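You operate a simulated robot arm through the tools that you are given. There is no shell and no other tool. Be economical: measure what you need, move in short steps, check, and stop when the job is done.

You run a simulated two-armed robot. Do the job below in one go: nothing can be reset, and whatever is moved stays where it is left.

JOB
On the long worktop over the dryer, fold the green hand towel in half and then in half again.
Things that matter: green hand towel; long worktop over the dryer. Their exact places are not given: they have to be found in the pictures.

Only the result counts: the job must be done as asked and must still hold three seconds after the hand-in. Knocking over, shifting, dropping, spilling or breaking anything else fails it. Flat cloth is picked up by pressing the open fingertips on it (5 to 10 N) and closing them slowly along it; thin cloth reads only 2 to 8 mm in the jaws.

ROBOT AND FRAMES
Two 6-joint arms with two-finger parallel grippers on one trunk, on a base that drives. Base frame: it is fixed to the floor where the robot stands at the start and does not move with it; the origin is under the middle of the robot, x ahead of it, y to its left, z up; the surface under the hand at the start is at about z = 91. Lengths are in cm, angles in degrees, forces in N, time in s.
The left shoulder is at the start at [28, 18.5, 105.5], the right one opposite. With the tool pointing down near the work surface each hand reaches from about 56 to 94 cm from the robot's upright axis, wherever it stands, measured 20 degrees to its own side. Places, roughly: green hand towel [70, 10, 90]; long worktop over the dryer [70, 20, 90]. Payload 1.57 kg a hand.
Tool frame (each hand has its own): the origin (TCP) lies between the finger pads and is the grasp point; the fingertips stand 3 cm ahead of it; z points along the fingers, y is the line along which they close. Largest opening 8 cm; finger width 1.7, thickness 1.2; the body of the gripper, 4 by 8.2 cm, starts 8 cm behind the TCP.
Orientation is that of the tool frame in the base frame, as a unit quaternion [x, y, z, w]. With the fingers straight down and closing along the base's y, the tool's x points along the base's -x, its y along +y and its z along -z.

CONTROLS
- The arms move only by the tool jog_arm. It takes "left_commands", "right_commands" or both (then of equal length, played together; a hand with none holds still); each is a list of rows, each a list of 7 numbers: the shift along the base's x, y, z in cm, then the turn, a rotation vector about the base's x, y, z in degrees, then the opening, from 0 (shut) to 1 (fully open). In form: [[tx, ty, tz, wx, wy, wz, hand], ...]. A call has 1 to 20 rows; each row shifts and turns the commanded pose from where the row before left it. A row lasts 0.2 s, in which the tool goes at most 5 cm and 8.6 degrees; a call with a longer step from one row to the next is refused whole, and so is a gripper value outside its range. Where a pose cannot be reached the arm comes as near as it can. A force on the tool above 40 N (or 10 N above the force at the start of the call, whichever is more), or a blocked arm, ends the call early, and 0.2 s more pass. Each finger travels about 15.3 cm/s and halts on what it meets, pressing with about 39 N; the grip force reading is that of the motor and also rises with nothing between the fingers. The clock runs only during rows and for 0.2 s after the last one: add rows that do not move to give the fingers time. It gives the time, the measured TCP pose, the force on the tool (base axes), the opening and the grip force at its end, in the units of the frame above (readings bear some noise), with the torque about the TCP (base axes, N m) and any sound that the robot's microphone picked up.
- Cameras (640 x 400 px; columns grow to the right, rows downward): "scene" is now at [22.43, -2.73, 149.56]; the picture's right is [-0.22, -0.97, 0.00], its down [-0.71, 0.16, -0.68] and it looks along [0.67, -0.15, -0.73] (base axes); focal length 214 px, centre (320, 200). "left" rides on the left gripper at [7.2, 0.7, -12.2] in its tool frame; the picture's right is [-0.09, 1.00, 0.00], its down [-0.84, -0.08, -0.54] and it looks along [-0.54, -0.05, 0.84] (tool axes); focal length 238 px, centre (320, 200). "right" rides on the right gripper at [7.2, -0.7, -12.2] in its tool frame; the picture's right is [0.09, 1.00, 0.00], its down [-0.84, 0.08, -0.54] and it looks along [-0.54, 0.05, 0.84] (tool axes); focal length 238 px, centre (320, 200).
- capture(camera): a new picture of that camera. The clock stands still meanwhile.
- slide_trunk(by): slides the trunk up (or, below 0, down) by that many cm; the arms and the scene camera ride with it, the base frame stays. It gives what a move gives, with no picture.
- base_move(legs): drives the robot by 1 to 6 legs, each [ahead, turn to the left] in cm and degrees, along the robot's own axes; the way and the turn of a leg run together, so that a leg with both is an arc; at most 150 cm and 180 degrees a leg. The arms and the cameras ride along, it lands a little off, and it stops where it bumps. It gives what a move gives.
- turn_head(pan, tilt): turns the head with the scene camera to pan (to the left, within 86 degrees either way) and tilt (down, from -29 to 69), counted from straight ahead of the robot. It gives what a move gives.
- measure_at(camera, pixels): for up to 12 pixels [column, row] of the newest picture of that camera ("zoom" is the newest enlarged one), the place [x, y, z] in the base frame of the surface seen there, good to about 0.2 cm, but the place of the scene camera against the robot may be out by one fixed shift of up to 2.5 cm in any direction. The clock stands still meanwhile.
- enlarge(camera, box): a new picture of the part [left, top, right, bottom] of that camera's present view, enlarged. The clock stands still meanwhile.
- finish_job(): hands the job in; it is judged then, once.

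Go step by step. Measure first, check grasps and placings, and put right what went wrong. The budget is 80 turns and 70 pictures, counting those below and the enlarged ones. Unless the task says otherwise, let go and move clear before handing in, and close with one line.

The tools are called after "Request:" as name(argument=value, ...) on one line, values as JSON. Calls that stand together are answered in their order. jog_arm: Moves the arms, as the interface text tells. Its arguments: {"type":"object","properties":{"left_commands":{"type":"array","items":{"type":"array","items":{"type":"number"}}},"right_commands":{"type":"array","items":{"type":"array","items":{"type":"number"}}}},"required":[]} The other tools are called the same way: slide_trunk (by) slides the trunk up or down; base_move (legs) drives the base; turn_head (pan, tilt) turns the head that bears the scene camera; capture (camera) takes a picture; measure_at (camera, pixels) gives the place of the surface under pixels of a picture; enlarge (camera, box) takes an enlarged picture of a part of a camera's view; finish_job () hands the job in.

At the start:

```text
t: 0.0
left_ee_pos: [51.36, 34.34, 111.53]
left_orientation: [0.0, 1.0, 0.0, 0.0]
left_wrist_force: [1.1, -0.2, 0.3]
left_wrist_torque: [-0.01, 0.03, 0.03]
left_gripper_width: 8.01
left_finger_force: 0.1
right_ee_pos: [60.03, -10.11, 115.81]
right_orientation: [0.0, 1.0, 0.0, 0.0]
right_wrist_force: [0.6, -0.5, 0.3]
right_wrist_torque: [0.02, 0.0, 0.0]
right_gripper_width: 7.99
right_finger_force: 0.0
trunk travel left (down, up): [-75.0, 24.0]
robot x, y, heading: [0.35, -0.02, 0.0]
head pan, tilt: [-12.9, 46.9]
```

scene: 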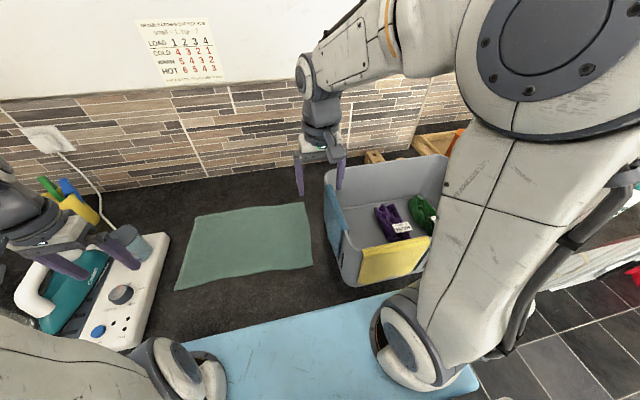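
right: 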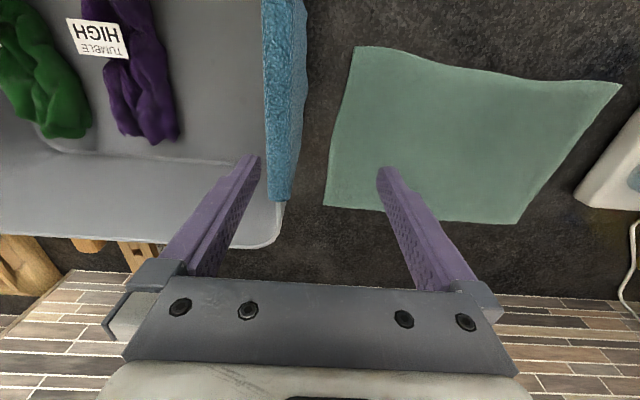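
left: 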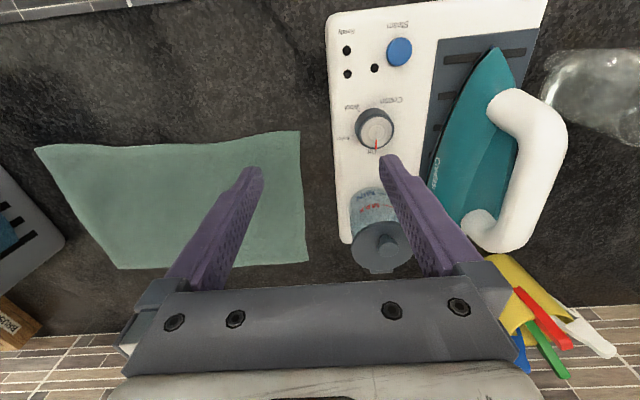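

The green towel shows in the scene picture with corners near (197,217), (303,203), (313,266) and (175,290). I'll measure these corners in all three cameras.

Request:
measure_at(camera="scene", pixels=[[199, 219], [301, 205], [310, 264], [179, 287], [245, 245], [150, 230], [340, 282], [250, 305], [326, 190], [165, 245]])

Request:
measure_at(camera="right", pixels=[[359, 50], [615, 86], [516, 220], [328, 203], [440, 130], [285, 195], [295, 20], [275, 240], [580, 190], [420, 240], [430, 20]])

Request:
measure_at(camera="left", pixels=[[42, 151], [296, 134], [304, 259], [121, 265], [170, 200], [335, 130], [345, 240], [200, 300], [380, 260]])

```text
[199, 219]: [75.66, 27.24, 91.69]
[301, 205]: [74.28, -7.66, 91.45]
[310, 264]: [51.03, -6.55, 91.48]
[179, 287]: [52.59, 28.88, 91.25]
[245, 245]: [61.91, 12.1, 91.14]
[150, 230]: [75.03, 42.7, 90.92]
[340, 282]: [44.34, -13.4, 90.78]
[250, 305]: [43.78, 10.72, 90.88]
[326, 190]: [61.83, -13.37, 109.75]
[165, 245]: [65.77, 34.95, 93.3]
```

```text
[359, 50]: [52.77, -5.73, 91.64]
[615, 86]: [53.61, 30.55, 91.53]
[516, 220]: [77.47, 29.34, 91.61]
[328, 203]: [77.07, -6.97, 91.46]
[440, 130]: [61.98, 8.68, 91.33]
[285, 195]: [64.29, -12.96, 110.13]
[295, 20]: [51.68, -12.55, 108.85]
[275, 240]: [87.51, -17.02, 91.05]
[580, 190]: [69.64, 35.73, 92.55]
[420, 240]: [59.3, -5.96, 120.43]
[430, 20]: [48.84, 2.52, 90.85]
```

```text
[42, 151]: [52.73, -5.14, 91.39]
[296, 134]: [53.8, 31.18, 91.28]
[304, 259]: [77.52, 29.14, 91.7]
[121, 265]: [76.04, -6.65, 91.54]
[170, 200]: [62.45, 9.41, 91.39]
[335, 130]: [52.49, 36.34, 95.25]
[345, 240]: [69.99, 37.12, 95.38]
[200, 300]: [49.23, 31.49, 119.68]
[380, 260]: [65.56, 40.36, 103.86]
```

The towel corners are about A (52.7,-5.7), B (53.6,30.9), C (77.5,29.3) and D (77,-7), lying on a table at z≈90.9. There is a basket beyond y=-12 and an iron dock beyond y=36. I'll bring both hands over the two near corners with the jaws narrowed.

Request:
jog_arm(right_commands=[[-3, 3.5, 0, 0, 0, 0, 0.4], [-3, 3.4, 0, 0, 0, 0, 0.4], [0, 0, -4, 0, 0, 0, 0.4], [0, 0, -4.5, 0, 0, 0, 0.4], [0, 0, -4.5, 0, 0, 0, 0.4], [0, 0, -4.8, 0, 0, 0, 0.4], [0, 0, 0, 0, 0, 0, 0.4]], left_commands=[[1.3, -3, 0, 0, 0, 0, 0.4], [1.34, -2.94, 0, 0, 0, 0, 0.4], [0, 0, -3, 0, 0, 0, 0.4], [0, 0, -3.5, 0, 0, 0, 0.4], [0, 0, -3.5, 0, 0, 0, 0.4], [0, 0, -3.5, 0, 0, 0, 0.4], [0, 0, 0, 0, 0, 0, 0.4]])

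Request:
capture(camera="right")

Request:
capture(camera="left")

```text
t: 1.6
left_ee_pos: [53.81, 28.56, 97.93]
left_orientation: [0.001, 1.0, 0.0, 0.0]
left_wrist_force: [0.4, 0.0, 0.5]
left_wrist_torque: [-0.02, 0.01, 0.04]
left_gripper_width: 3.21
left_finger_force: 0.0
right_ee_pos: [54.06, -3.15, 97.97]
right_orientation: [0.0, 1.0, 0.0, 0.0]
right_wrist_force: [0.6, -0.2, 1.2]
right_wrist_torque: [-0.01, 0.0, 0.02]
right_gripper_width: 3.21
right_finger_force: 0.1
trunk travel left (down, up): [-75.0, 24.0]
robot x, y, heading: [0.04, -0.21, -0.3]
head pan, tilt: [-12.9, 46.9]
```

```text
66 pictures are left
```

right: 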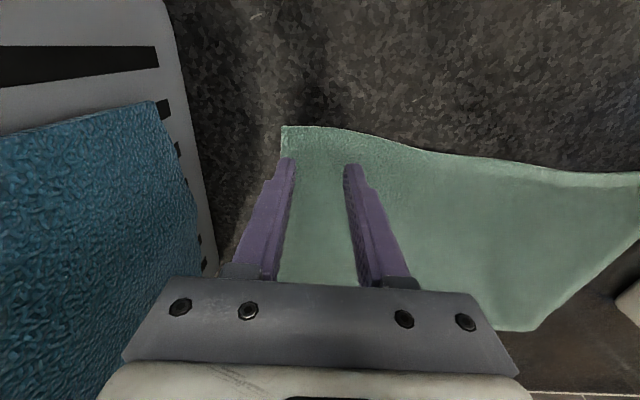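

```text
65 pictures are left
```

left: 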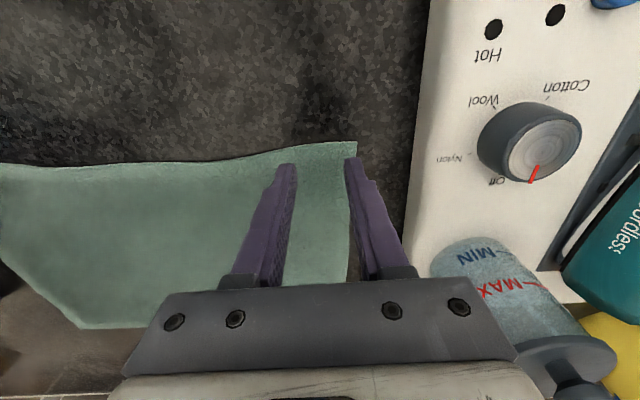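

Contact will fall near row 151. The right hand is about 2 cm inside the edge, and the left hand is right on the edge (row 148). I'll shift the left hand in, then press both hands down gently.

Request:
jog_arm(right_commands=[[-0.6, 0.6, -1.5, 0, 0, 0, 0.4], [0, 0, -1, 0, 0, 0, 0.4], [0, 0, -0.5, 0, 0, 0, 0.4], [0, 0, -0.4, 0, 0, 0, 0.4], [0, 0, 0, 0, 0, 0, 0.4]], left_commands=[[1.3, -0.8, -1.5, 0, 0, 0, 0.4], [0, 0, -1, 0, 0, 0, 0.4], [0, 0, -0.5, 0, 0, 0, 0.4], [0, 0, -0.4, 0, 0, 0, 0.4], [0, 0, 0, 0, 0, 0, 0.4]])

```text
t: 2.8
left_ee_pos: [55.03, 27.64, 94.58]
left_orientation: [0.001, 1.0, 0.001, 0.0]
left_wrist_force: [0.2, -0.6, 0.2]
left_wrist_torque: [0.02, 0.02, 0.02]
left_gripper_width: 3.21
left_finger_force: 0.0
right_ee_pos: [53.41, -2.65, 94.61]
right_orientation: [0.0, 1.0, 0.0, -0.001]
right_wrist_force: [0.1, -0.1, 0.5]
right_wrist_torque: [-0.01, -0.05, -0.01]
right_gripper_width: 3.2
right_finger_force: 0.2
trunk travel left (down, up): [-75.0, 24.0]
robot x, y, heading: [0.33, 0.21, -0.2]
head pan, tilt: [-12.9, 46.9]
```

No contact force shows yet at TCP z≈94.6, so I'll go down in small steps.

Request:
jog_arm(right_commands=[[0, 0, -0.2, 0, 0, 0, 0.4], [0, 0, -0.2, 0, 0, 0, 0.4], [0, 0, 0, 0, 0, 0, 0.4]], left_commands=[[0, 0, -0.2, 0, 0, 0, 0.4], [0, 0, -0.2, 0, 0, 0, 0.4], [0, 0, 0, 0, 0, 0, 0.4]])

```text
t: 3.6
left_ee_pos: [55.21, 27.71, 94.18]
left_orientation: [0.0, 1.0, 0.0, 0.001]
left_wrist_force: [0.8, -0.6, 9.4]
left_wrist_torque: [0.03, -0.01, -0.01]
left_gripper_width: 3.21
left_finger_force: 0.0
right_ee_pos: [53.44, -2.64, 94.39]
right_orientation: [0.0, 1.0, 0.001, 0.001]
right_wrist_force: [0.4, -2.9, 16.5]
right_wrist_torque: [-0.07, -0.07, -0.05]
right_gripper_width: 3.19
right_finger_force: 0.1
trunk travel left (down, up): [-75.0, 24.0]
robot x, y, heading: [-0.25, 0.03, 0.2]
head pan, tilt: [-12.9, 46.9]
```

The left hand presses with 9.4 N and the right with 16.5 N. I'll ease the right hand up slightly and close both slowly.

Request:
jog_arm(right_commands=[[0, 0, 0.1, 0, 0, 0, 0.4], [0, 0, 0, 0, 0, 0, 0.35], [0, 0, 0, 0, 0, 0, 0.3], [0, 0, 0, 0, 0, 0, 0.25], [0, 0, 0, 0, 0, 0, 0.2], [0, 0, 0, 0, 0, 0, 0.15], [0, 0, 0, 0, 0, 0, 0.1], [0, 0, 0, 0, 0, 0, 0.05], [0, 0, 0, 0, 0, 0, 0], [0, 0, 0, 0, 0, 0, 0], [0, 0, 0, 0, 0, 0, 0]], left_commands=[[0, 0, 0, 0, 0, 0, 0.4], [0, 0, 0, 0, 0, 0, 0.35], [0, 0, 0, 0, 0, 0, 0.3], [0, 0, 0, 0, 0, 0, 0.25], [0, 0, 0, 0, 0, 0, 0.2], [0, 0, 0, 0, 0, 0, 0.15], [0, 0, 0, 0, 0, 0, 0.1], [0, 0, 0, 0, 0, 0, 0.05], [0, 0, 0, 0, 0, 0, 0], [0, 0, 0, 0, 0, 0, 0], [0, 0, 0, 0, 0, 0, 0]])

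Request:
capture(camera="right")

Request:
capture(camera="left")

```text
t: 6.0
left_ee_pos: [55.24, 27.68, 94.24]
left_orientation: [0.0, 1.0, 0.0, 0.0]
left_wrist_force: [-0.6, -10.8, 19.4]
left_wrist_torque: [-0.25, 0.01, 0.0]
left_gripper_width: 0.44
left_finger_force: 25.4
right_ee_pos: [53.38, -2.7, 94.34]
right_orientation: [-0.001, 1.0, 0.0, 0.0]
right_wrist_force: [0.5, 8.1, 8.2]
right_wrist_torque: [0.28, -0.06, 0.02]
right_gripper_width: 0.33
right_finger_force: 23.9
trunk travel left (down, up): [-75.0, 24.0]
robot x, y, heading: [0.06, 0.16, -0.1]
head pan, tilt: [-12.9, 46.9]
```

```text
64 pictures are left
```

right: 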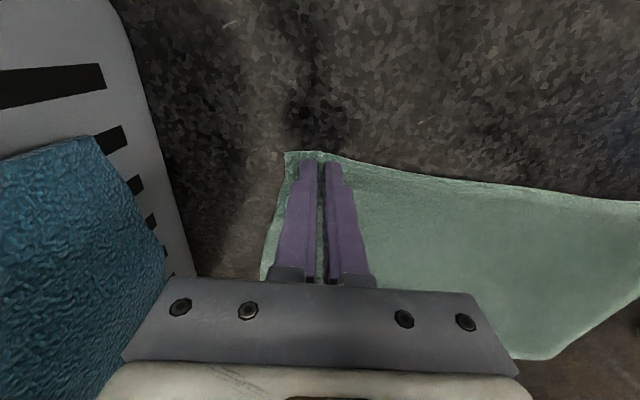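

```text
63 pictures are left
```

left: 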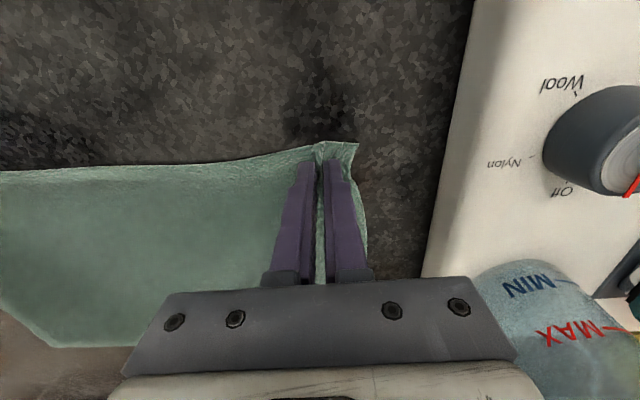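

Both jaws hold a small ridge of cloth (4.4 and 3.3 mm). I'll lift a little to check the grips.

Request:
jog_arm(right_commands=[[0.2, 0, 1.5, 0, 0, 0, 0], [0.4, 0, 1.5, 0, 0, 0, 0], [0.6, 0, 2, 0, 0, 0, 0], [0, 0, 0, 0, 0, 0, 0]], left_commands=[[0.2, 0, 1.5, 0, 0, 0, 0], [0.4, 0, 1.5, 0, 0, 0, 0], [0.6, 0, 2, 0, 0, 0, 0], [0, 0, 0, 0, 0, 0, 0]])

Request:
capture(camera="scene")

```text
t: 7.0
left_ee_pos: [56.22, 27.76, 99.23]
left_orientation: [0.0, 1.0, 0.0, 0.0]
left_wrist_force: [-0.3, -8.3, 0.8]
left_wrist_torque: [-0.22, -0.02, 0.0]
left_gripper_width: 0.39
left_finger_force: 25.0
right_ee_pos: [54.62, -2.52, 99.24]
right_orientation: [0.0, 1.0, 0.0, 0.001]
right_wrist_force: [0.6, 8.5, -0.1]
right_wrist_torque: [0.26, -0.04, 0.0]
right_gripper_width: 0.33
right_finger_force: 24.5
trunk travel left (down, up): [-75.0, 24.0]
robot x, y, heading: [0.17, 0.15, -0.0]
head pan, tilt: [-12.9, 46.9]
```

```text
62 pictures are left
```

scene: 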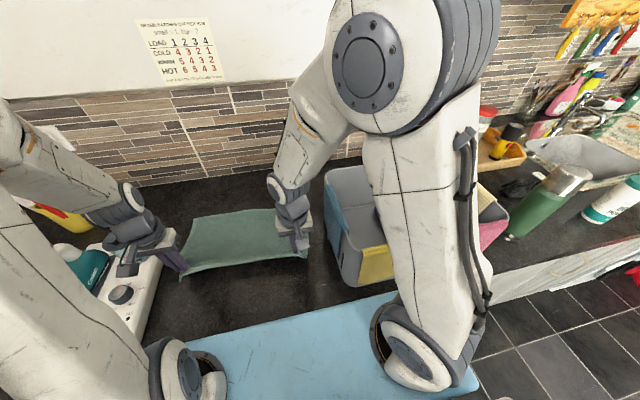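

Both near corners are up and held, with the edge pulled taut at about 8 N. I'll ease that slightly and carry the edge over in a low arc to the far edge.

Request:
jog_arm(left_commands=[[1.67, -0.5, 1.5, 0, 0, 0, 0], [1.67, -0.12, 1, 0, 0, 0, 0], [1.67, -0.12, 0.8, 0, 0, 0, 0], [1.67, -0.12, 0.5, 0, 0, 0, 0], [1.67, -0.12, 0.2, 0, 0, 0, 0], [1.67, -0.12, 0, 0, 0, 0, 0], [1.67, -0.12, -0.3, 0, 0, 0, 0], [1.67, -0.12, -0.7, 0, 0, 0, 0], [1.67, -0.12, -1, 0, 0, 0, 0], [1.67, -0.12, -1.4, 0, 0, 0, 0], [1.67, -0.12, -1.7, 0, 0, 0, 0], [1.67, -0.12, -2, 0, 0, 0, 0], [0, 0, 0, 0, 0, 0, 0]], right_commands=[[1.8, 0.3, 1.5, 0, 0, 0, 0], [1.8, -0.12, 1, 0, 0, 0, 0], [1.8, -0.12, 0.8, 0, 0, 0, 0], [1.8, -0.12, 0.5, 0, 0, 0, 0], [1.8, -0.12, 0.2, 0, 0, 0, 0], [1.8, -0.12, 0, 0, 0, 0, 0], [1.8, -0.12, -0.3, 0, 0, 0, 0], [1.8, -0.12, -0.7, 0, 0, 0, 0], [1.8, -0.12, -1, 0, 0, 0, 0], [1.8, -0.12, -1.4, 0, 0, 0, 0], [1.8, -0.12, -1.7, 0, 0, 0, 0], [1.8, -0.12, -2, 0, 0, 0, 0], [0, 0, 0, 0, 0, 0, 0]])

Request:
capture(camera="right")

Request:
capture(camera="left")

Request:
capture(camera="scene")

```text
t: 9.8
left_ee_pos: [76.47, 25.88, 96.07]
left_orientation: [0.0, 1.0, 0.0, 0.0]
left_wrist_force: [-0.1, -3.1, 0.1]
left_wrist_torque: [-0.1, 0.0, 0.01]
left_gripper_width: 0.39
left_finger_force: 24.5
right_ee_pos: [76.19, -3.62, 96.1]
right_orientation: [0.0, 1.0, -0.001, 0.0]
right_wrist_force: [-0.7, 3.0, 0.4]
right_wrist_torque: [0.06, 0.03, -0.04]
right_gripper_width: 0.32
right_finger_force: 24.6
trunk travel left (down, up): [-75.0, 24.0]
robot x, y, heading: [0.26, -0.62, 0.1]
head pan, tilt: [-12.9, 46.9]
```

```text
61 pictures are left
```

right: 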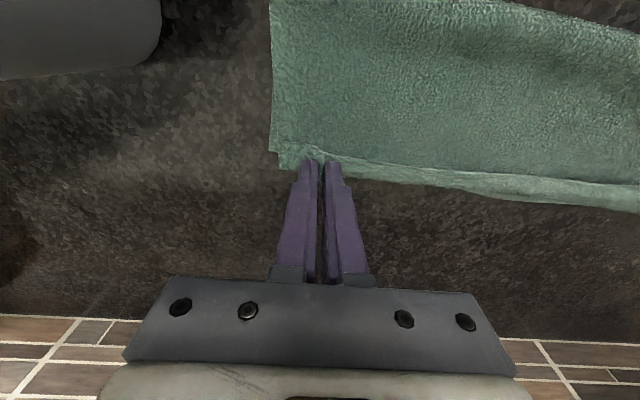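

```text
60 pictures are left
```

left: 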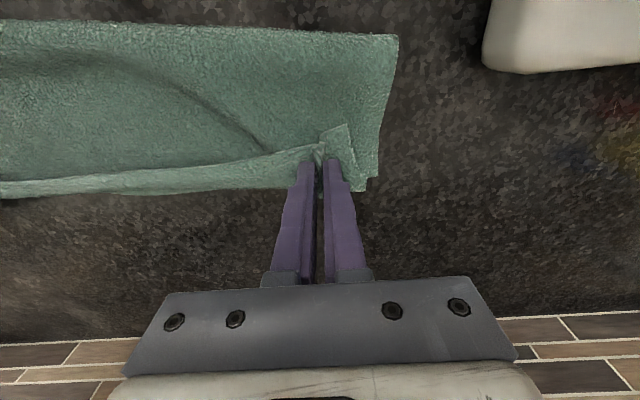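

```text
59 pictures are left
```

scene: 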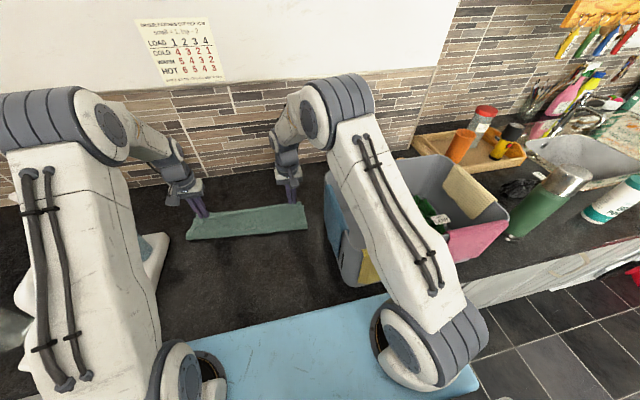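

The near edge has come over to the far edge. I'll measure the free edges before letting go.

Request:
measure_at(camera="right", pixels=[[273, 150], [282, 162], [400, 165], [400, 178], [500, 178], [500, 192], [620, 190], [620, 204], [275, 10], [340, 10]])

Request:
measure_at(camera="left", pixels=[[377, 172], [368, 180], [340, 130], [250, 158], [250, 182], [150, 172], [150, 186], [50, 185], [50, 192], [395, 40], [200, 28]])

```text
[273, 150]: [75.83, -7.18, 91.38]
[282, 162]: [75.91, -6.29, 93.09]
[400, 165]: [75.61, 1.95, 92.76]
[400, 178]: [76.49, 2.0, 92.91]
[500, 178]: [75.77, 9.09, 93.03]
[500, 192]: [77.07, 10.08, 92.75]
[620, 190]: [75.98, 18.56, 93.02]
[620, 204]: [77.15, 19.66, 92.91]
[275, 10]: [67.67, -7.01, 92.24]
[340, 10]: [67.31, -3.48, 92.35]
```

```text
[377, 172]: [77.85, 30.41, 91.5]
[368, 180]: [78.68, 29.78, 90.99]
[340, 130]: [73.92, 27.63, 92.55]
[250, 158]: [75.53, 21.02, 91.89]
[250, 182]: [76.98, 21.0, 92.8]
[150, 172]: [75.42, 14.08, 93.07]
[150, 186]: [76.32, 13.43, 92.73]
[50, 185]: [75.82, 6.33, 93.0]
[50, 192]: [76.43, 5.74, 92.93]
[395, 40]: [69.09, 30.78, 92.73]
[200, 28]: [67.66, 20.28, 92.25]
```

Top and bottom edges agree within about 1 cm. I'll lower slightly, release slowly and rise.

Request:
jog_arm(left_commands=[[0.3, 0, -0.5, 0, 0, 0, 0], [0.2, 0, -0.4, 0, 0, 0, 0], [0, 0, 0, 0, 0, 0, 0.1], [0, 0, 0, 0, 0, 0, 0.2], [0, 0, 0, 0, 0, 0, 0.3], [0, 0, 0.5, 0, 0, 0, 0.3], [0, 0, 1, 0, 0, 0, 0.3], [0, 0, 3, 0, 0, 0, 0.3], [0, 0, 4, 0, 0, 0, 0.3], [0, 0, 4, 0, 0, 0, 0.3]], right_commands=[[0.3, 0, -0.5, 0, 0, 0, 0], [0.2, 0, -0.4, 0, 0, 0, 0], [0, 0, 0, 0, 0, 0, 0.1], [0, 0, 0, 0, 0, 0, 0.2], [0, 0, 0, 0, 0, 0, 0.3], [0, 0, 0.5, 0, 0, 0, 0.3], [0, 0, 1, 0, 0, 0, 0.3], [0, 0, 3, 0, 0, 0, 0.3], [0, 0, 4, 0, 0, 0, 0.3], [0, 0, 4, 0, 0, 0, 0.3]])

Request:
capture(camera="right")

Request:
capture(camera="left")

```text
t: 12.0
left_ee_pos: [77.0, 25.79, 107.67]
left_orientation: [0.0, 1.0, 0.0, 0.0]
left_wrist_force: [0.7, 0.4, 0.4]
left_wrist_torque: [0.01, 0.02, -0.01]
left_gripper_width: 2.4
left_finger_force: 0.0
right_ee_pos: [76.74, -3.71, 107.68]
right_orientation: [0.001, 1.0, 0.0, 0.0]
right_wrist_force: [0.0, -0.2, 0.1]
right_wrist_torque: [-0.01, -0.02, 0.01]
right_gripper_width: 2.41
right_finger_force: 0.0
trunk travel left (down, up): [-75.0, 24.0]
robot x, y, heading: [-0.35, 0.32, -0.1]
head pan, tilt: [-12.9, 46.9]
```

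```text
58 pictures are left
```

right: 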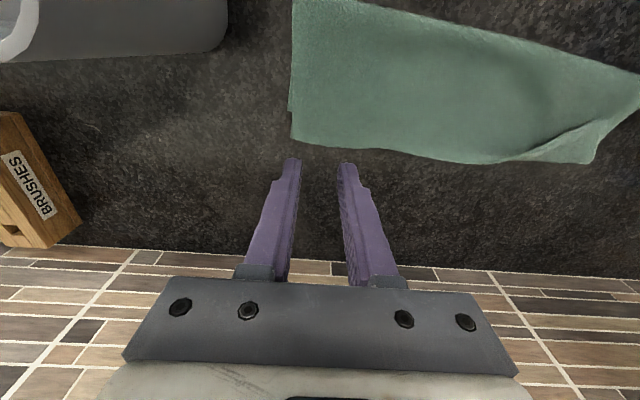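

```text
57 pictures are left
```

left: 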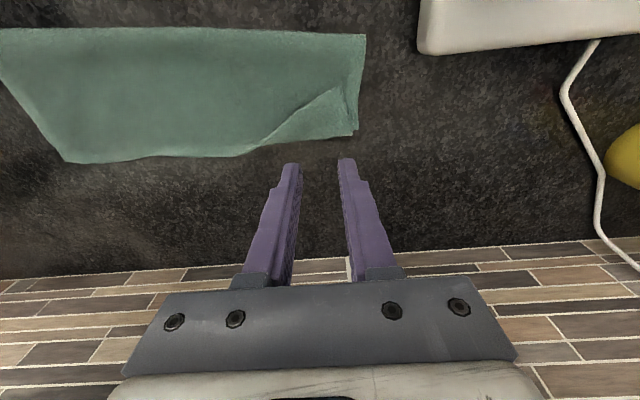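

The first fold lies nearly square, but the top layer's far-left corner (left picture around (310,115)) looks turned in. I'll look closer.

Request:
enlarge(camera="left", box=[200, 20, 400, 170])

Request:
measure_at(camera="left", pixels=[[365, 37], [353, 133], [348, 88], [310, 108], [250, 148], [70, 160], [5, 35], [325, 120], [240, 100], [340, 60]])

Request:
measure_at(camera="right", pixels=[[294, 136], [291, 100], [296, 5], [588, 160], [500, 158], [400, 20], [400, 100], [250, 100]])

```text
2.67 times, centred on (300, 95) of left
```

zoom: 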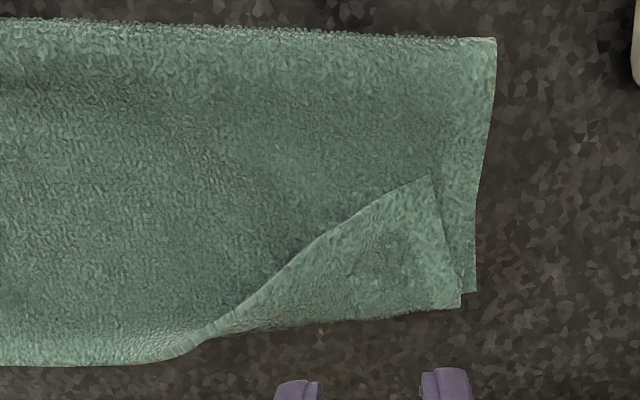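

```text
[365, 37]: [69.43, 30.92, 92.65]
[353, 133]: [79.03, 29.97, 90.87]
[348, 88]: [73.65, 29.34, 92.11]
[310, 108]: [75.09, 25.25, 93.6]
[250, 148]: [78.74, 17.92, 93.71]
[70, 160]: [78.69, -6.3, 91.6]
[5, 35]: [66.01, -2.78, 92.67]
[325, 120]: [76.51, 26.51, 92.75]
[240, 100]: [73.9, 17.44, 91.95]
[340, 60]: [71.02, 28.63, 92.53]
```

```text
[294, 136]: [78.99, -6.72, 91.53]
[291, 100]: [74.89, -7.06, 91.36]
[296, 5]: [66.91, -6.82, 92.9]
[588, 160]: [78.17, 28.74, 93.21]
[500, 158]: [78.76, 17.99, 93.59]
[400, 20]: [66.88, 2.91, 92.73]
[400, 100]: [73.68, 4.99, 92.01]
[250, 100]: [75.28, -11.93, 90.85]
```

The first fold has the top layer's left corner overshooting by about 5 cm and doubled back, apex near (73.5,28.6). The fold line there sits at x=69.4, against 66.9 on the right. I'll grasp this flap with the left hand to redo that corner.

Request:
jog_arm(left_commands=[[-1.7, 1.5, -4, 0, 0, 0, 0.3], [0, 0, -4, 0, 0, 0, 0.3], [0, 0, -2, 0, 0, 0, 0.3], [0, 0, 0, 0, 0, 0, 0.3]], right_commands=[[0, 0, 3, 0, 0, 0, 0.3], [0, 0, 0, 0, 0, 0, 0.3], [0, 0, 0, 0, 0, 0, 0.3], [0, 0, 0, 0, 0, 0, 0.3]])

Request:
capture(camera="left")

```text
t: 13.0
left_ee_pos: [75.17, 27.48, 97.71]
left_orientation: [0.0, 1.0, 0.0, 0.001]
left_wrist_force: [1.1, 0.7, 0.3]
left_wrist_torque: [-0.01, -0.01, -0.02]
left_gripper_width: 2.37
left_finger_force: 0.1
right_ee_pos: [76.75, -3.54, 110.65]
right_orientation: [0.001, 1.0, 0.0, 0.0]
right_wrist_force: [0.0, -0.7, 0.2]
right_wrist_torque: [-0.02, 0.01, 0.01]
right_gripper_width: 2.42
right_finger_force: 0.2
trunk travel left (down, up): [-75.0, 24.0]
robot x, y, heading: [-0.08, 0.11, -0.1]
head pan, tilt: [-12.9, 46.9]
```

```text
55 pictures are left
```

left: 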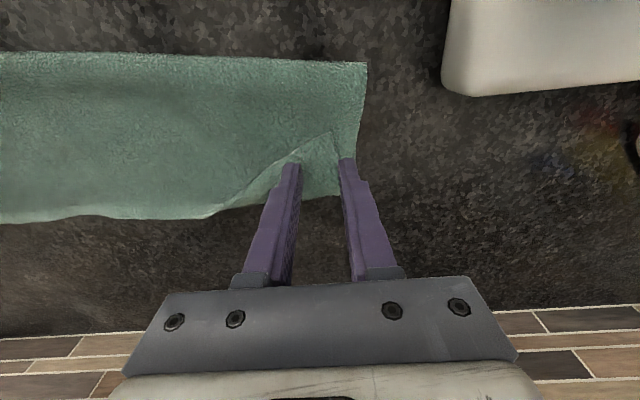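

The flap apex is at (333,133), and the fingers will land on the flap near row 155. I'll shift 0.4 cm right and descend gently.

Request:
jog_arm(left_commands=[[0, -0.4, -0.8, 0, 0, 0, 0.28], [0, 0, -0.6, 0, 0, 0, 0.28], [0, 0, -0.4, 0, 0, 0, 0.28], [0, 0, 0, 0, 0, 0, 0.28]])

```text
t: 14.0
left_ee_pos: [75.19, 26.96, 95.87]
left_orientation: [0.001, 1.0, 0.0, 0.0]
left_wrist_force: [0.3, 0.3, -0.4]
left_wrist_torque: [0.05, -0.01, 0.0]
left_gripper_width: 2.24
left_finger_force: 0.0
right_ee_pos: [76.69, -3.59, 110.57]
right_orientation: [0.0, 1.0, 0.0, 0.0]
right_wrist_force: [-0.4, 0.7, 0.0]
right_wrist_torque: [0.04, -0.03, 0.01]
right_gripper_width: 2.41
right_finger_force: 0.2
trunk travel left (down, up): [-75.0, 24.0]
robot x, y, heading: [0.55, 0.07, 0.0]
head pan, tilt: [-12.9, 46.9]
```

Request:
jog_arm(left_commands=[[0, 0, -0.3, 0, 0, 0, 0.28], [0, 0, -0.3, 0, 0, 0, 0.28], [0, 0, 0, 0, 0, 0, 0.28]])

```text
t: 14.8
left_ee_pos: [75.17, 27.1, 95.38]
left_orientation: [0.0, 1.0, 0.0, 0.0]
left_wrist_force: [0.8, -0.6, 1.9]
left_wrist_torque: [0.03, -0.03, -0.02]
left_gripper_width: 2.24
left_finger_force: 0.1
right_ee_pos: [76.66, -3.73, 110.7]
right_orientation: [0.0, 1.0, 0.0, 0.001]
right_wrist_force: [0.0, 0.4, 0.4]
right_wrist_torque: [0.02, 0.02, -0.01]
right_gripper_width: 2.42
right_finger_force: 0.0
trunk travel left (down, up): [-75.0, 24.0]
robot x, y, heading: [0.14, -0.31, 0.3]
head pan, tilt: [-12.9, 46.9]
```

Light contact has begun at 1.9 N. I'll press a little more and close slowly.

Request:
jog_arm(left_commands=[[0, 0, -0.15, 0, 0, 0, 0.28], [0, 0, 0, 0, 0, 0, 0.24], [0, 0, 0, 0, 0, 0, 0.2], [0, 0, 0, 0, 0, 0, 0.16], [0, 0, 0, 0, 0, 0, 0.12], [0, 0, 0, 0, 0, 0, 0.08], [0, 0, 0, 0, 0, 0, 0.04], [0, 0, 0, 0, 0, 0, 0], [0, 0, 0, 0, 0, 0, 0], [0, 0, 1, 0, 0, 0, 0], [0, 0, 1.5, 0, 0, 0, 0], [0, 0, 1.5, 0, 0, 0, 0], [0, 0, 0, 0, 0, 0, 0]])

Request:
capture(camera="left")

```text
t: 17.6
left_ee_pos: [75.17, 26.97, 99.13]
left_orientation: [0.0, 1.0, 0.0, -0.001]
left_wrist_force: [-0.3, -1.1, -0.2]
left_wrist_torque: [0.02, 0.01, 0.02]
left_gripper_width: 0.34
left_finger_force: 24.6
right_ee_pos: [76.75, -3.71, 110.7]
right_orientation: [0.0, 1.0, 0.0, -0.001]
right_wrist_force: [-0.4, -0.4, 1.1]
right_wrist_torque: [0.0, 0.01, -0.03]
right_gripper_width: 2.39
right_finger_force: 0.0
trunk travel left (down, up): [-75.0, 24.0]
robot x, y, heading: [0.16, -0.2, -0.0]
head pan, tilt: [-12.9, 46.9]
```

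```text
54 pictures are left
```

left: 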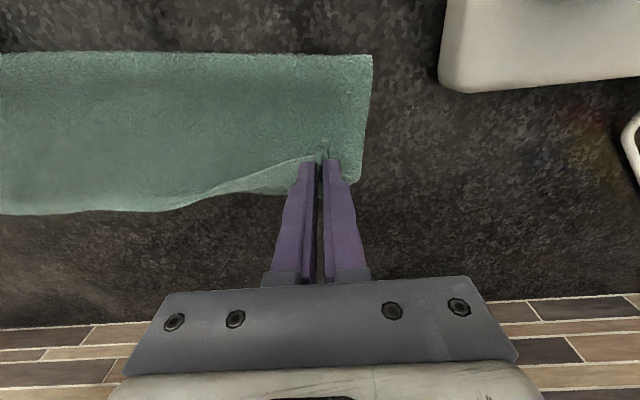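

The flap is held (3.4 mm). I'll lift it and draw it back toward the robot so the fold line on the left returns to x≈66.5.

Request:
jog_arm(left_commands=[[0, 0, 2, 0, 0, 0, 0], [-1, 0, 2, 0, 0, 0, 0], [-2, 0, 1, 0, 0, 0, 0], [-2.5, 0.2, 0, 0, 0, 0, 0], [-2.5, 0.2, 0, 0, 0, 0, 0], [-2.5, 0.2, 0, 0, 0, 0, 0], [-2, 0, 0, 0, 0, 0, 0], [-2, 0, 0, 0, 0, 0, 0], [0, 0, 0, 0, 0, 0, 0]])

Request:
capture(camera="left")

Request:
capture(camera="right")

Request:
capture(camera="scene")

```text
t: 19.6
left_ee_pos: [60.8, 27.49, 104.22]
left_orientation: [0.0, 1.0, 0.0, 0.0]
left_wrist_force: [-0.9, 0.3, -0.5]
left_wrist_torque: [0.0, 0.03, 0.04]
left_gripper_width: 0.36
left_finger_force: 25.0
right_ee_pos: [76.81, -3.62, 110.67]
right_orientation: [0.0, 1.0, 0.0, 0.001]
right_wrist_force: [-1.0, 0.1, 0.2]
right_wrist_torque: [-0.03, 0.0, -0.01]
right_gripper_width: 2.4
right_finger_force: 0.1
trunk travel left (down, up): [-75.0, 24.0]
robot x, y, heading: [0.12, -0.2, -0.0]
head pan, tilt: [-12.9, 46.9]
```

```text
53 pictures are left
```

left: 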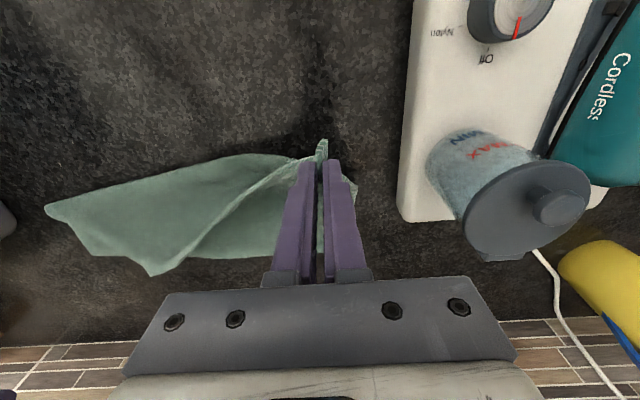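

```text
52 pictures are left
```

right: 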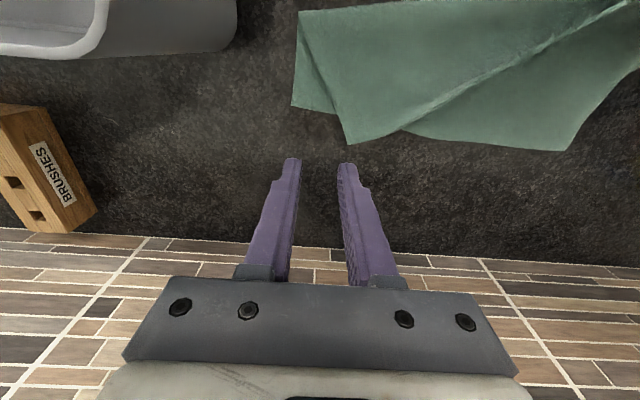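

```text
51 pictures are left
```

scene: 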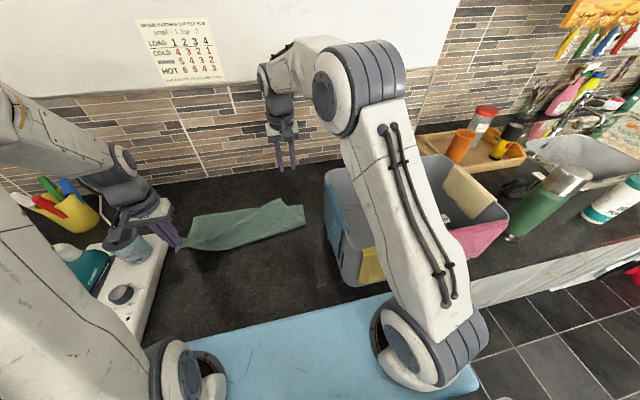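

The pull was a little strong: the top layer swung diagonally, and the right top corner at right picture (350,145) is displaced. I'll relax the left hand and measure the layers on the right.

Request:
jog_arm(left_commands=[[2.5, 0, 0, 0, 0, 0, 0], [2.5, 0, 0, 0, 0, 0, 0], [2.5, 0, 0, 0, 0, 0, 0], [0, 0, 0, 0, 0, 0, 0]], right_commands=[[0, 0, 1, 0, 0, 0, 0.3], [0, 0, 1, 0, 0, 0, 0.3], [0, 0, 0, 0, 0, 0, 0.3], [0, 0, 0, 0, 0, 0, 0.3]])

Request:
capture(camera="right")

Request:
capture(camera="left")

```text
t: 20.6
left_ee_pos: [68.2, 27.52, 104.08]
left_orientation: [-0.001, 1.0, 0.0, 0.0]
left_wrist_force: [0.3, -0.2, 0.4]
left_wrist_torque: [0.01, 0.01, 0.05]
left_gripper_width: 0.35
left_finger_force: 24.5
right_ee_pos: [76.74, -3.74, 112.77]
right_orientation: [0.0, 1.0, 0.0, 0.0]
right_wrist_force: [0.0, 0.1, -0.7]
right_wrist_torque: [-0.03, -0.01, 0.01]
right_gripper_width: 2.38
right_finger_force: 0.1
trunk travel left (down, up): [-75.0, 24.0]
robot x, y, heading: [0.03, -0.37, 0.2]
head pan, tilt: [-12.9, 46.9]
```

```text
50 pictures are left
```

right: 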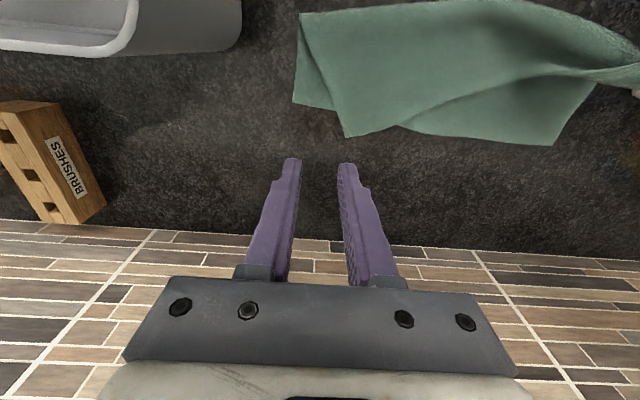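

```text
49 pictures are left
```

left: 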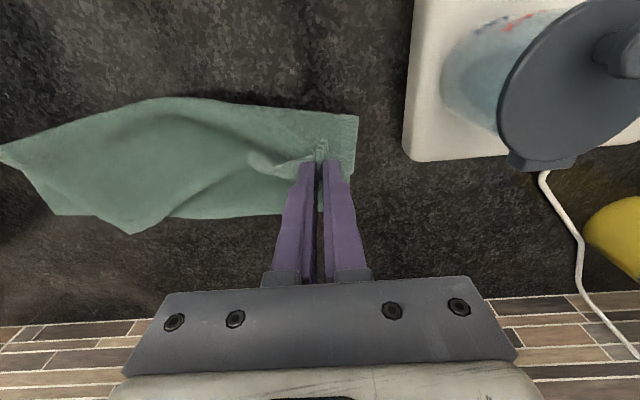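

Request:
measure_at(camera="right", pixels=[[301, 16], [295, 101], [348, 134], [400, 122], [555, 142], [500, 130], [345, 90], [240, 100]])

Request:
measure_at(camera="left", pixels=[[356, 118], [5, 150], [58, 212], [132, 231], [165, 100], [270, 112], [230, 215], [320, 205], [300, 130]])

Request:
enlarge(camera="left", box=[0, 80, 380, 250])

```text
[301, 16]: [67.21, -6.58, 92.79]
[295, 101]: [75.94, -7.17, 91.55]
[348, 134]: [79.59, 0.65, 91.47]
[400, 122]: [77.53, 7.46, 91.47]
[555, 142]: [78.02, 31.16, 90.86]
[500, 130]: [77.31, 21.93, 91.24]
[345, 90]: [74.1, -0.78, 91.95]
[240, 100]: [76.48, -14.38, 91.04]
```

```text
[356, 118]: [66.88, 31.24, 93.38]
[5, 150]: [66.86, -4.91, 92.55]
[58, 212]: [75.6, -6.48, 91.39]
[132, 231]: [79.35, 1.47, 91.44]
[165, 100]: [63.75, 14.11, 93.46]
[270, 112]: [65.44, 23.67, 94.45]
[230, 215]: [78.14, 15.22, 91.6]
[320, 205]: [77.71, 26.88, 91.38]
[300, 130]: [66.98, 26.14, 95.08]
```

```text
1.68 times, centred on (190, 165) of left
```

zoom: 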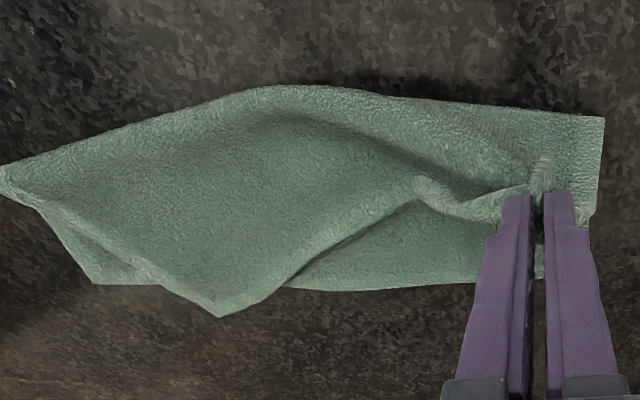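

The bottom layer is still in place (D≈(76,-7), C≈(78,30)), and the top layer's right corner lies at (79.4,1), beyond the bottom edge. I'll grasp it with the right hand just inside, at (77.4,1.8).

Request:
jog_arm(right_commands=[[0.35, 2.8, 0, 0, 0, 0, 0.3], [0.3, 2.75, -3, 0, 0, 0, 0.3], [0, 0, -4.5, 0, 0, 0, 0.3], [0, 0, -4.5, 0, 0, 0, 0.3], [0, 0, -4, 0, 0, 0, 0.3], [0, 0, -1.5, 0, 0, 0, 0.3], [0, 0, 0, 0, 0, 0, 0.3]])

Request:
capture(camera="right")

```text
t: 22.2
left_ee_pos: [68.18, 27.6, 104.04]
left_orientation: [0.0, 1.0, 0.0, 0.0]
left_wrist_force: [-0.3, 0.9, 0.8]
left_wrist_torque: [-0.01, 0.02, 0.01]
left_gripper_width: 0.34
left_finger_force: 24.3
right_ee_pos: [77.4, 2.01, 95.36]
right_orientation: [0.0, 1.0, 0.0, 0.0]
right_wrist_force: [-0.4, -0.5, -0.1]
right_wrist_torque: [-0.01, 0.0, 0.0]
right_gripper_width: 2.4
right_finger_force: 0.0
trunk travel left (down, up): [-75.0, 24.0]
robot x, y, heading: [0.11, -0.08, 0.1]
head pan, tilt: [-12.9, 46.9]
```

```text
47 pictures are left
```

right: 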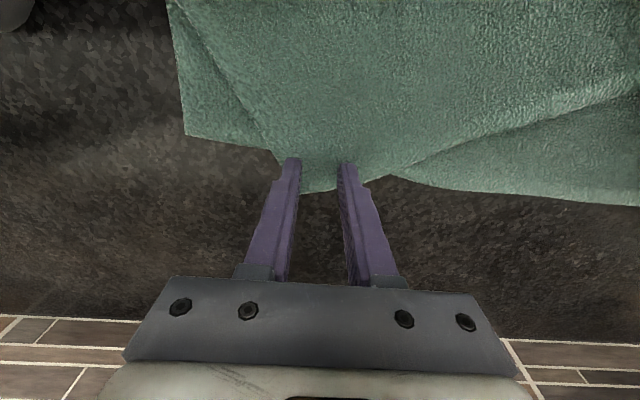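

The corner lies between the fingertips. I'll lower to contact.

Request:
jog_arm(right_commands=[[0, 0.2, -0.4, 0, 0, 0, 0.3], [0, 0, -0.3, 0, 0, 0, 0.3], [0, 0, -0.3, 0, 0, 0, 0.3], [0, 0, 0, 0, 0, 0, 0.3]])

```text
t: 23.2
left_ee_pos: [68.28, 27.44, 104.17]
left_orientation: [0.001, 1.0, -0.001, 0.0]
left_wrist_force: [0.0, -0.5, -0.5]
left_wrist_torque: [0.03, 0.03, 0.02]
left_gripper_width: 0.35
left_finger_force: 24.5
right_ee_pos: [77.35, 2.12, 94.45]
right_orientation: [0.0, 1.0, -0.001, 0.001]
right_wrist_force: [-1.2, -0.8, 13.2]
right_wrist_torque: [-0.02, 0.12, 0.04]
right_gripper_width: 2.38
right_finger_force: 0.0
trunk travel left (down, up): [-75.0, 24.0]
robot x, y, heading: [0.02, 0.17, 0.0]
head pan, tilt: [-12.9, 46.9]
```

Request:
jog_arm(right_commands=[[0, 0, 0.05, 0, 0, 0, 0.28], [0, 0, 0, 0, 0, 0, 0.24], [0, 0, 0, 0, 0, 0, 0.2], [0, 0, 0, 0, 0, 0, 0.16], [0, 0, 0, 0, 0, 0, 0.12], [0, 0, 0, 0, 0, 0, 0.08], [0, 0, 0, 0, 0, 0, 0.04], [0, 0, 0, 0, 0, 0, 0], [0, 0, 0, 0, 0, 0, 0], [0, 0, 1, 0, 0, 0, 0], [0, 0, 1.5, 0, 0, 0, 0], [0, 0, 1.5, 0, 0, 0, 0], [0, 0, 0, 0, 0, 0, 0]])

Request:
capture(camera="right")

```text
t: 26.0
left_ee_pos: [68.29, 27.49, 104.14]
left_orientation: [0.0, 1.0, 0.001, 0.0]
left_wrist_force: [-0.4, 0.1, 0.7]
left_wrist_torque: [-0.01, -0.01, 0.02]
left_gripper_width: 0.38
left_finger_force: 24.0
right_ee_pos: [77.46, 2.09, 98.28]
right_orientation: [0.0, 1.0, 0.0, 0.0]
right_wrist_force: [-1.1, 0.1, -2.4]
right_wrist_torque: [-0.06, -0.02, 0.02]
right_gripper_width: 0.17
right_finger_force: 23.8
trunk travel left (down, up): [-75.0, 24.0]
robot x, y, heading: [-0.08, 0.11, -0.1]
head pan, tilt: [-12.9, 46.9]
```

```text
46 pictures are left
```

right: 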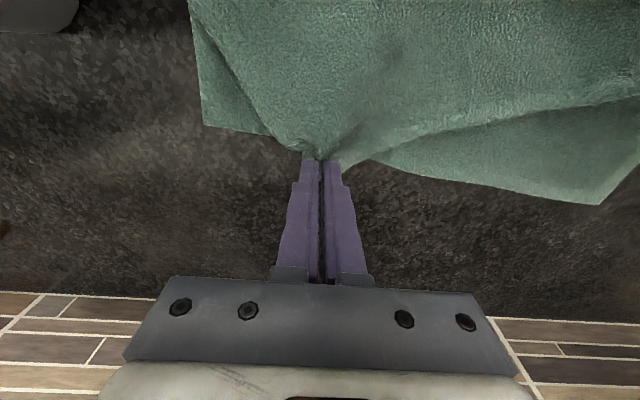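

The right jaw holds the corner (cloth rises with it). I'll bring the right hand level with the left so the edge is straight and aloft.

Request:
jog_arm(right_commands=[[-1, -0.5, 1.5, 0, 0, 0, 0], [-1.5, -0.7, 1.5, 0, 0, 0, 0], [-1.7, -0.8, 1.2, 0, 0, 0, 0], [-1.8, -0.8, 0.8, 0, 0, 0, 0], [-1.8, -0.8, 0.5, 0, 0, 0, 0], [-1.5, -0.7, 0.2, 0, 0, 0, 0], [0, 0, 0, 0, 0, 0, 0]])

Request:
capture(camera="right")

Request:
capture(camera="left")

Request:
capture(camera="scene")

```text
t: 27.6
left_ee_pos: [68.18, 27.46, 104.13]
left_orientation: [0.001, 1.0, 0.0, 0.0]
left_wrist_force: [-0.3, -0.4, 0.2]
left_wrist_torque: [0.01, 0.02, 0.02]
left_gripper_width: 0.35
left_finger_force: 24.9
right_ee_pos: [68.1, -2.2, 104.12]
right_orientation: [-0.001, 1.0, 0.0, 0.001]
right_wrist_force: [0.6, 0.2, -0.4]
right_wrist_torque: [0.01, 0.02, 0.0]
right_gripper_width: 0.23
right_finger_force: 23.7
trunk travel left (down, up): [-75.0, 24.0]
robot x, y, heading: [-0.34, -0.24, -0.0]
head pan, tilt: [-12.9, 46.9]
```

```text
45 pictures are left
```

right: 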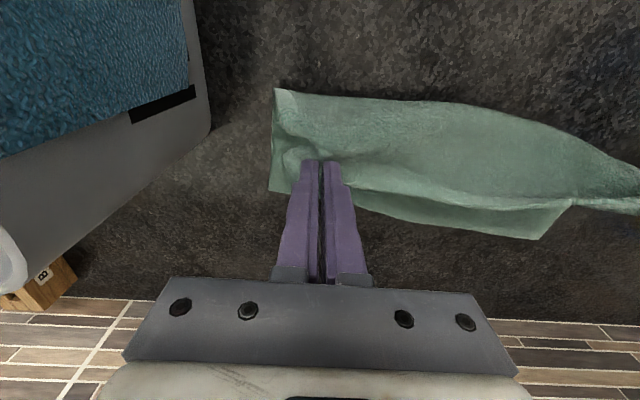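

```text
44 pictures are left
```

left: 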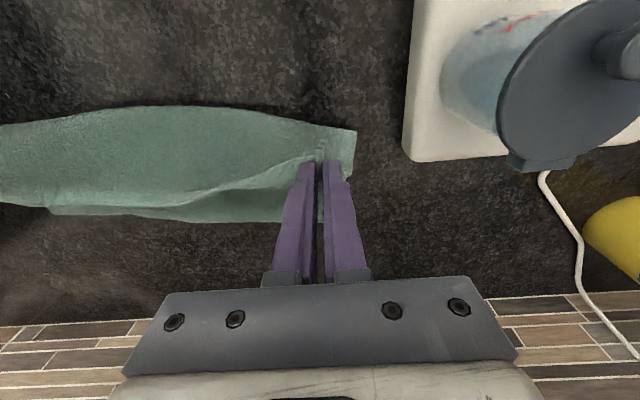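

```text
43 pictures are left
```

scene: 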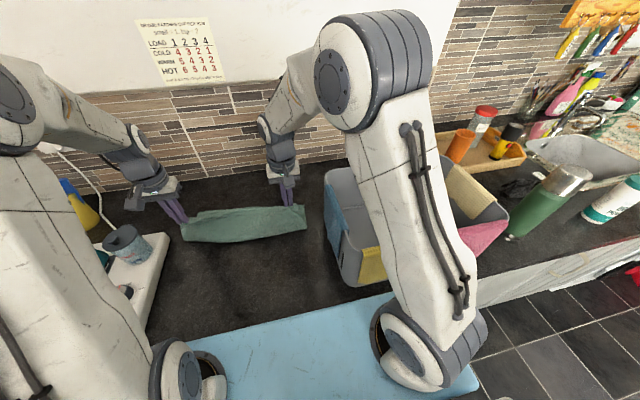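

The edge is straight between the hands again. I'll lay it along the far edge: left to (76.2,27.6), right to (75,-3.6).

Request:
jog_arm(left_commands=[[1, 0, -0.3, 0, 0, 0, 0], [1, 0, -0.6, 0, 0, 0, 0], [1, 0, -0.8, 0, 0, 0, 0], [1, 0, -1, 0, 0, 0, 0], [1, 0, -1.2, 0, 0, 0, 0], [1, 0, -1.3, 0, 0, 0, 0], [1, 0, -1.4, 0, 0, 0, 0], [1, 0, -1.5, 0, 0, 0, 0], [0, 0, 0, 0, 0, 0, 0]], right_commands=[[0.86, -0.17, -0.3, 0, 0, 0, 0], [0.86, -0.17, -0.6, 0, 0, 0, 0], [0.86, -0.17, -0.8, 0, 0, 0, 0], [0.86, -0.17, -1, 0, 0, 0, 0], [0.86, -0.17, -1.2, 0, 0, 0, 0], [0.86, -0.17, -1.3, 0, 0, 0, 0], [0.86, -0.17, -1.4, 0, 0, 0, 0], [0.86, -0.17, -1.5, 0, 0, 0, 0], [0, 0, 0, 0, 0, 0, 0]])

Request:
capture(camera="right")

Request:
capture(camera="left")

```text
t: 29.6
left_ee_pos: [76.22, 27.64, 95.99]
left_orientation: [0.0, 1.0, 0.0, 0.001]
left_wrist_force: [0.7, -0.8, 0.2]
left_wrist_torque: [-0.02, 0.0, 0.01]
left_gripper_width: 0.36
left_finger_force: 24.8
right_ee_pos: [75.13, -3.51, 95.95]
right_orientation: [-0.001, 1.0, 0.0, 0.0]
right_wrist_force: [-0.9, 1.0, 0.1]
right_wrist_torque: [0.0, 0.05, 0.01]
right_gripper_width: 0.17
right_finger_force: 23.8
trunk travel left (down, up): [-75.0, 24.0]
robot x, y, heading: [0.28, -0.26, -0.1]
head pan, tilt: [-12.9, 46.9]
```

```text
42 pictures are left
```

right: 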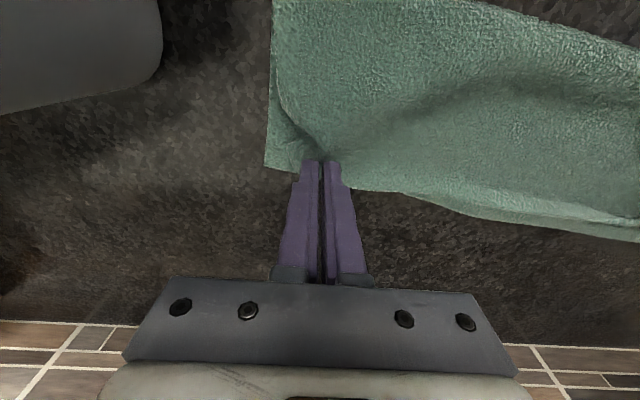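

```text
41 pictures are left
```

left: 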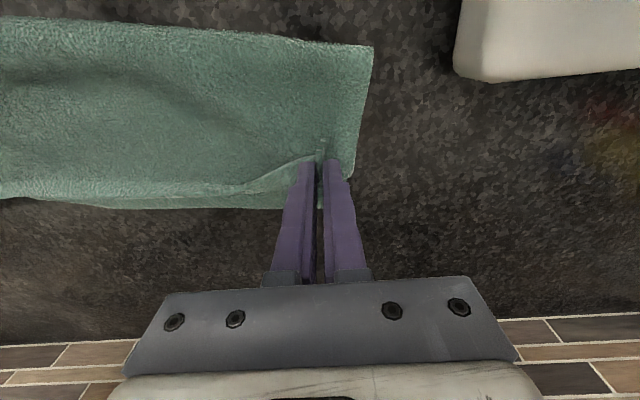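

The left edge of the fold now sits at x≈67, matching the right. I'll lower, release slowly and rise to look.

Request:
jog_arm(left_commands=[[0.2, 0, -0.5, 0, 0, 0, 0], [0.2, 0, -0.3, 0, 0, 0, 0], [0, 0, 0, 0, 0, 0, 0.1], [0, 0, 0, 0, 0, 0, 0.2], [0, 0, 0, 0, 0, 0, 0.3], [0, 0, 0.5, 0, 0, 0, 0.3], [0, 0, 1, 0, 0, 0, 0.3], [0, 0, 3, 0, 0, 0, 0.3], [0, 0, 4, 0, 0, 0, 0.3], [0, 0, 4, 0, 0, 0, 0.3]], right_commands=[[0.2, 0, -0.5, 0, 0, 0, 0], [0.2, 0, -0.3, 0, 0, 0, 0], [0, 0, 0, 0, 0, 0, 0.1], [0, 0, 0, 0, 0, 0, 0.2], [0, 0, 0, 0, 0, 0, 0.3], [0, 0, 0.5, 0, 0, 0, 0.3], [0, 0, 1, 0, 0, 0, 0.3], [0, 0, 3, 0, 0, 0, 0.3], [0, 0, 4, 0, 0, 0, 0.3], [0, 0, 4, 0, 0, 0, 0.3]])

Request:
capture(camera="right")

Request:
capture(camera="left")

```text
t: 31.8
left_ee_pos: [76.66, 27.62, 107.85]
left_orientation: [0.0, 1.0, 0.001, 0.0]
left_wrist_force: [0.9, 0.3, -0.3]
left_wrist_torque: [0.01, 0.01, 0.02]
left_gripper_width: 2.38
left_finger_force: 0.2
right_ee_pos: [75.24, -3.74, 107.66]
right_orientation: [0.0, 1.0, 0.0, 0.0]
right_wrist_force: [-0.3, 1.0, 0.5]
right_wrist_torque: [0.01, 0.01, -0.01]
right_gripper_width: 2.41
right_finger_force: 0.0
trunk travel left (down, up): [-75.0, 24.0]
robot x, y, heading: [0.66, -0.02, 0.0]
head pan, tilt: [-12.9, 46.9]
```

```text
40 pictures are left
```

right: 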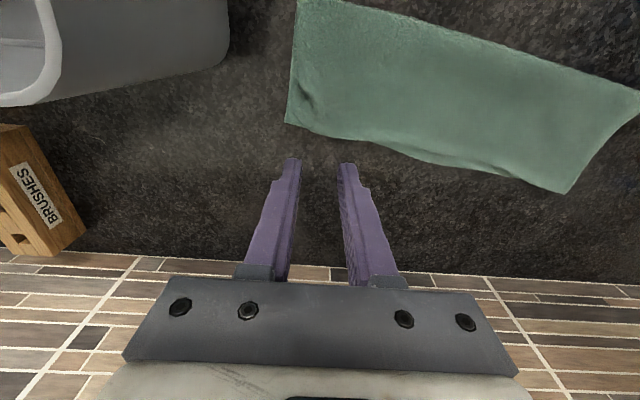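

```text
39 pictures are left
```

left: 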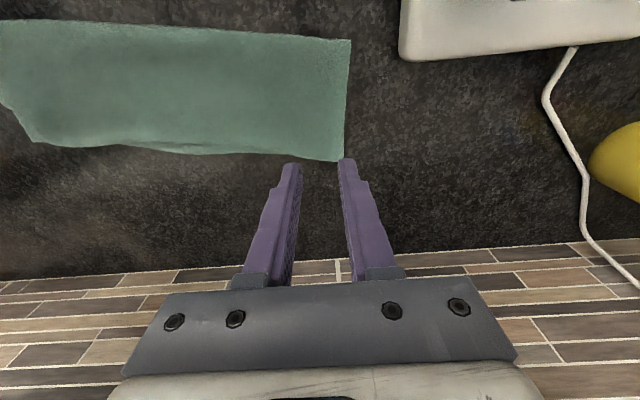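

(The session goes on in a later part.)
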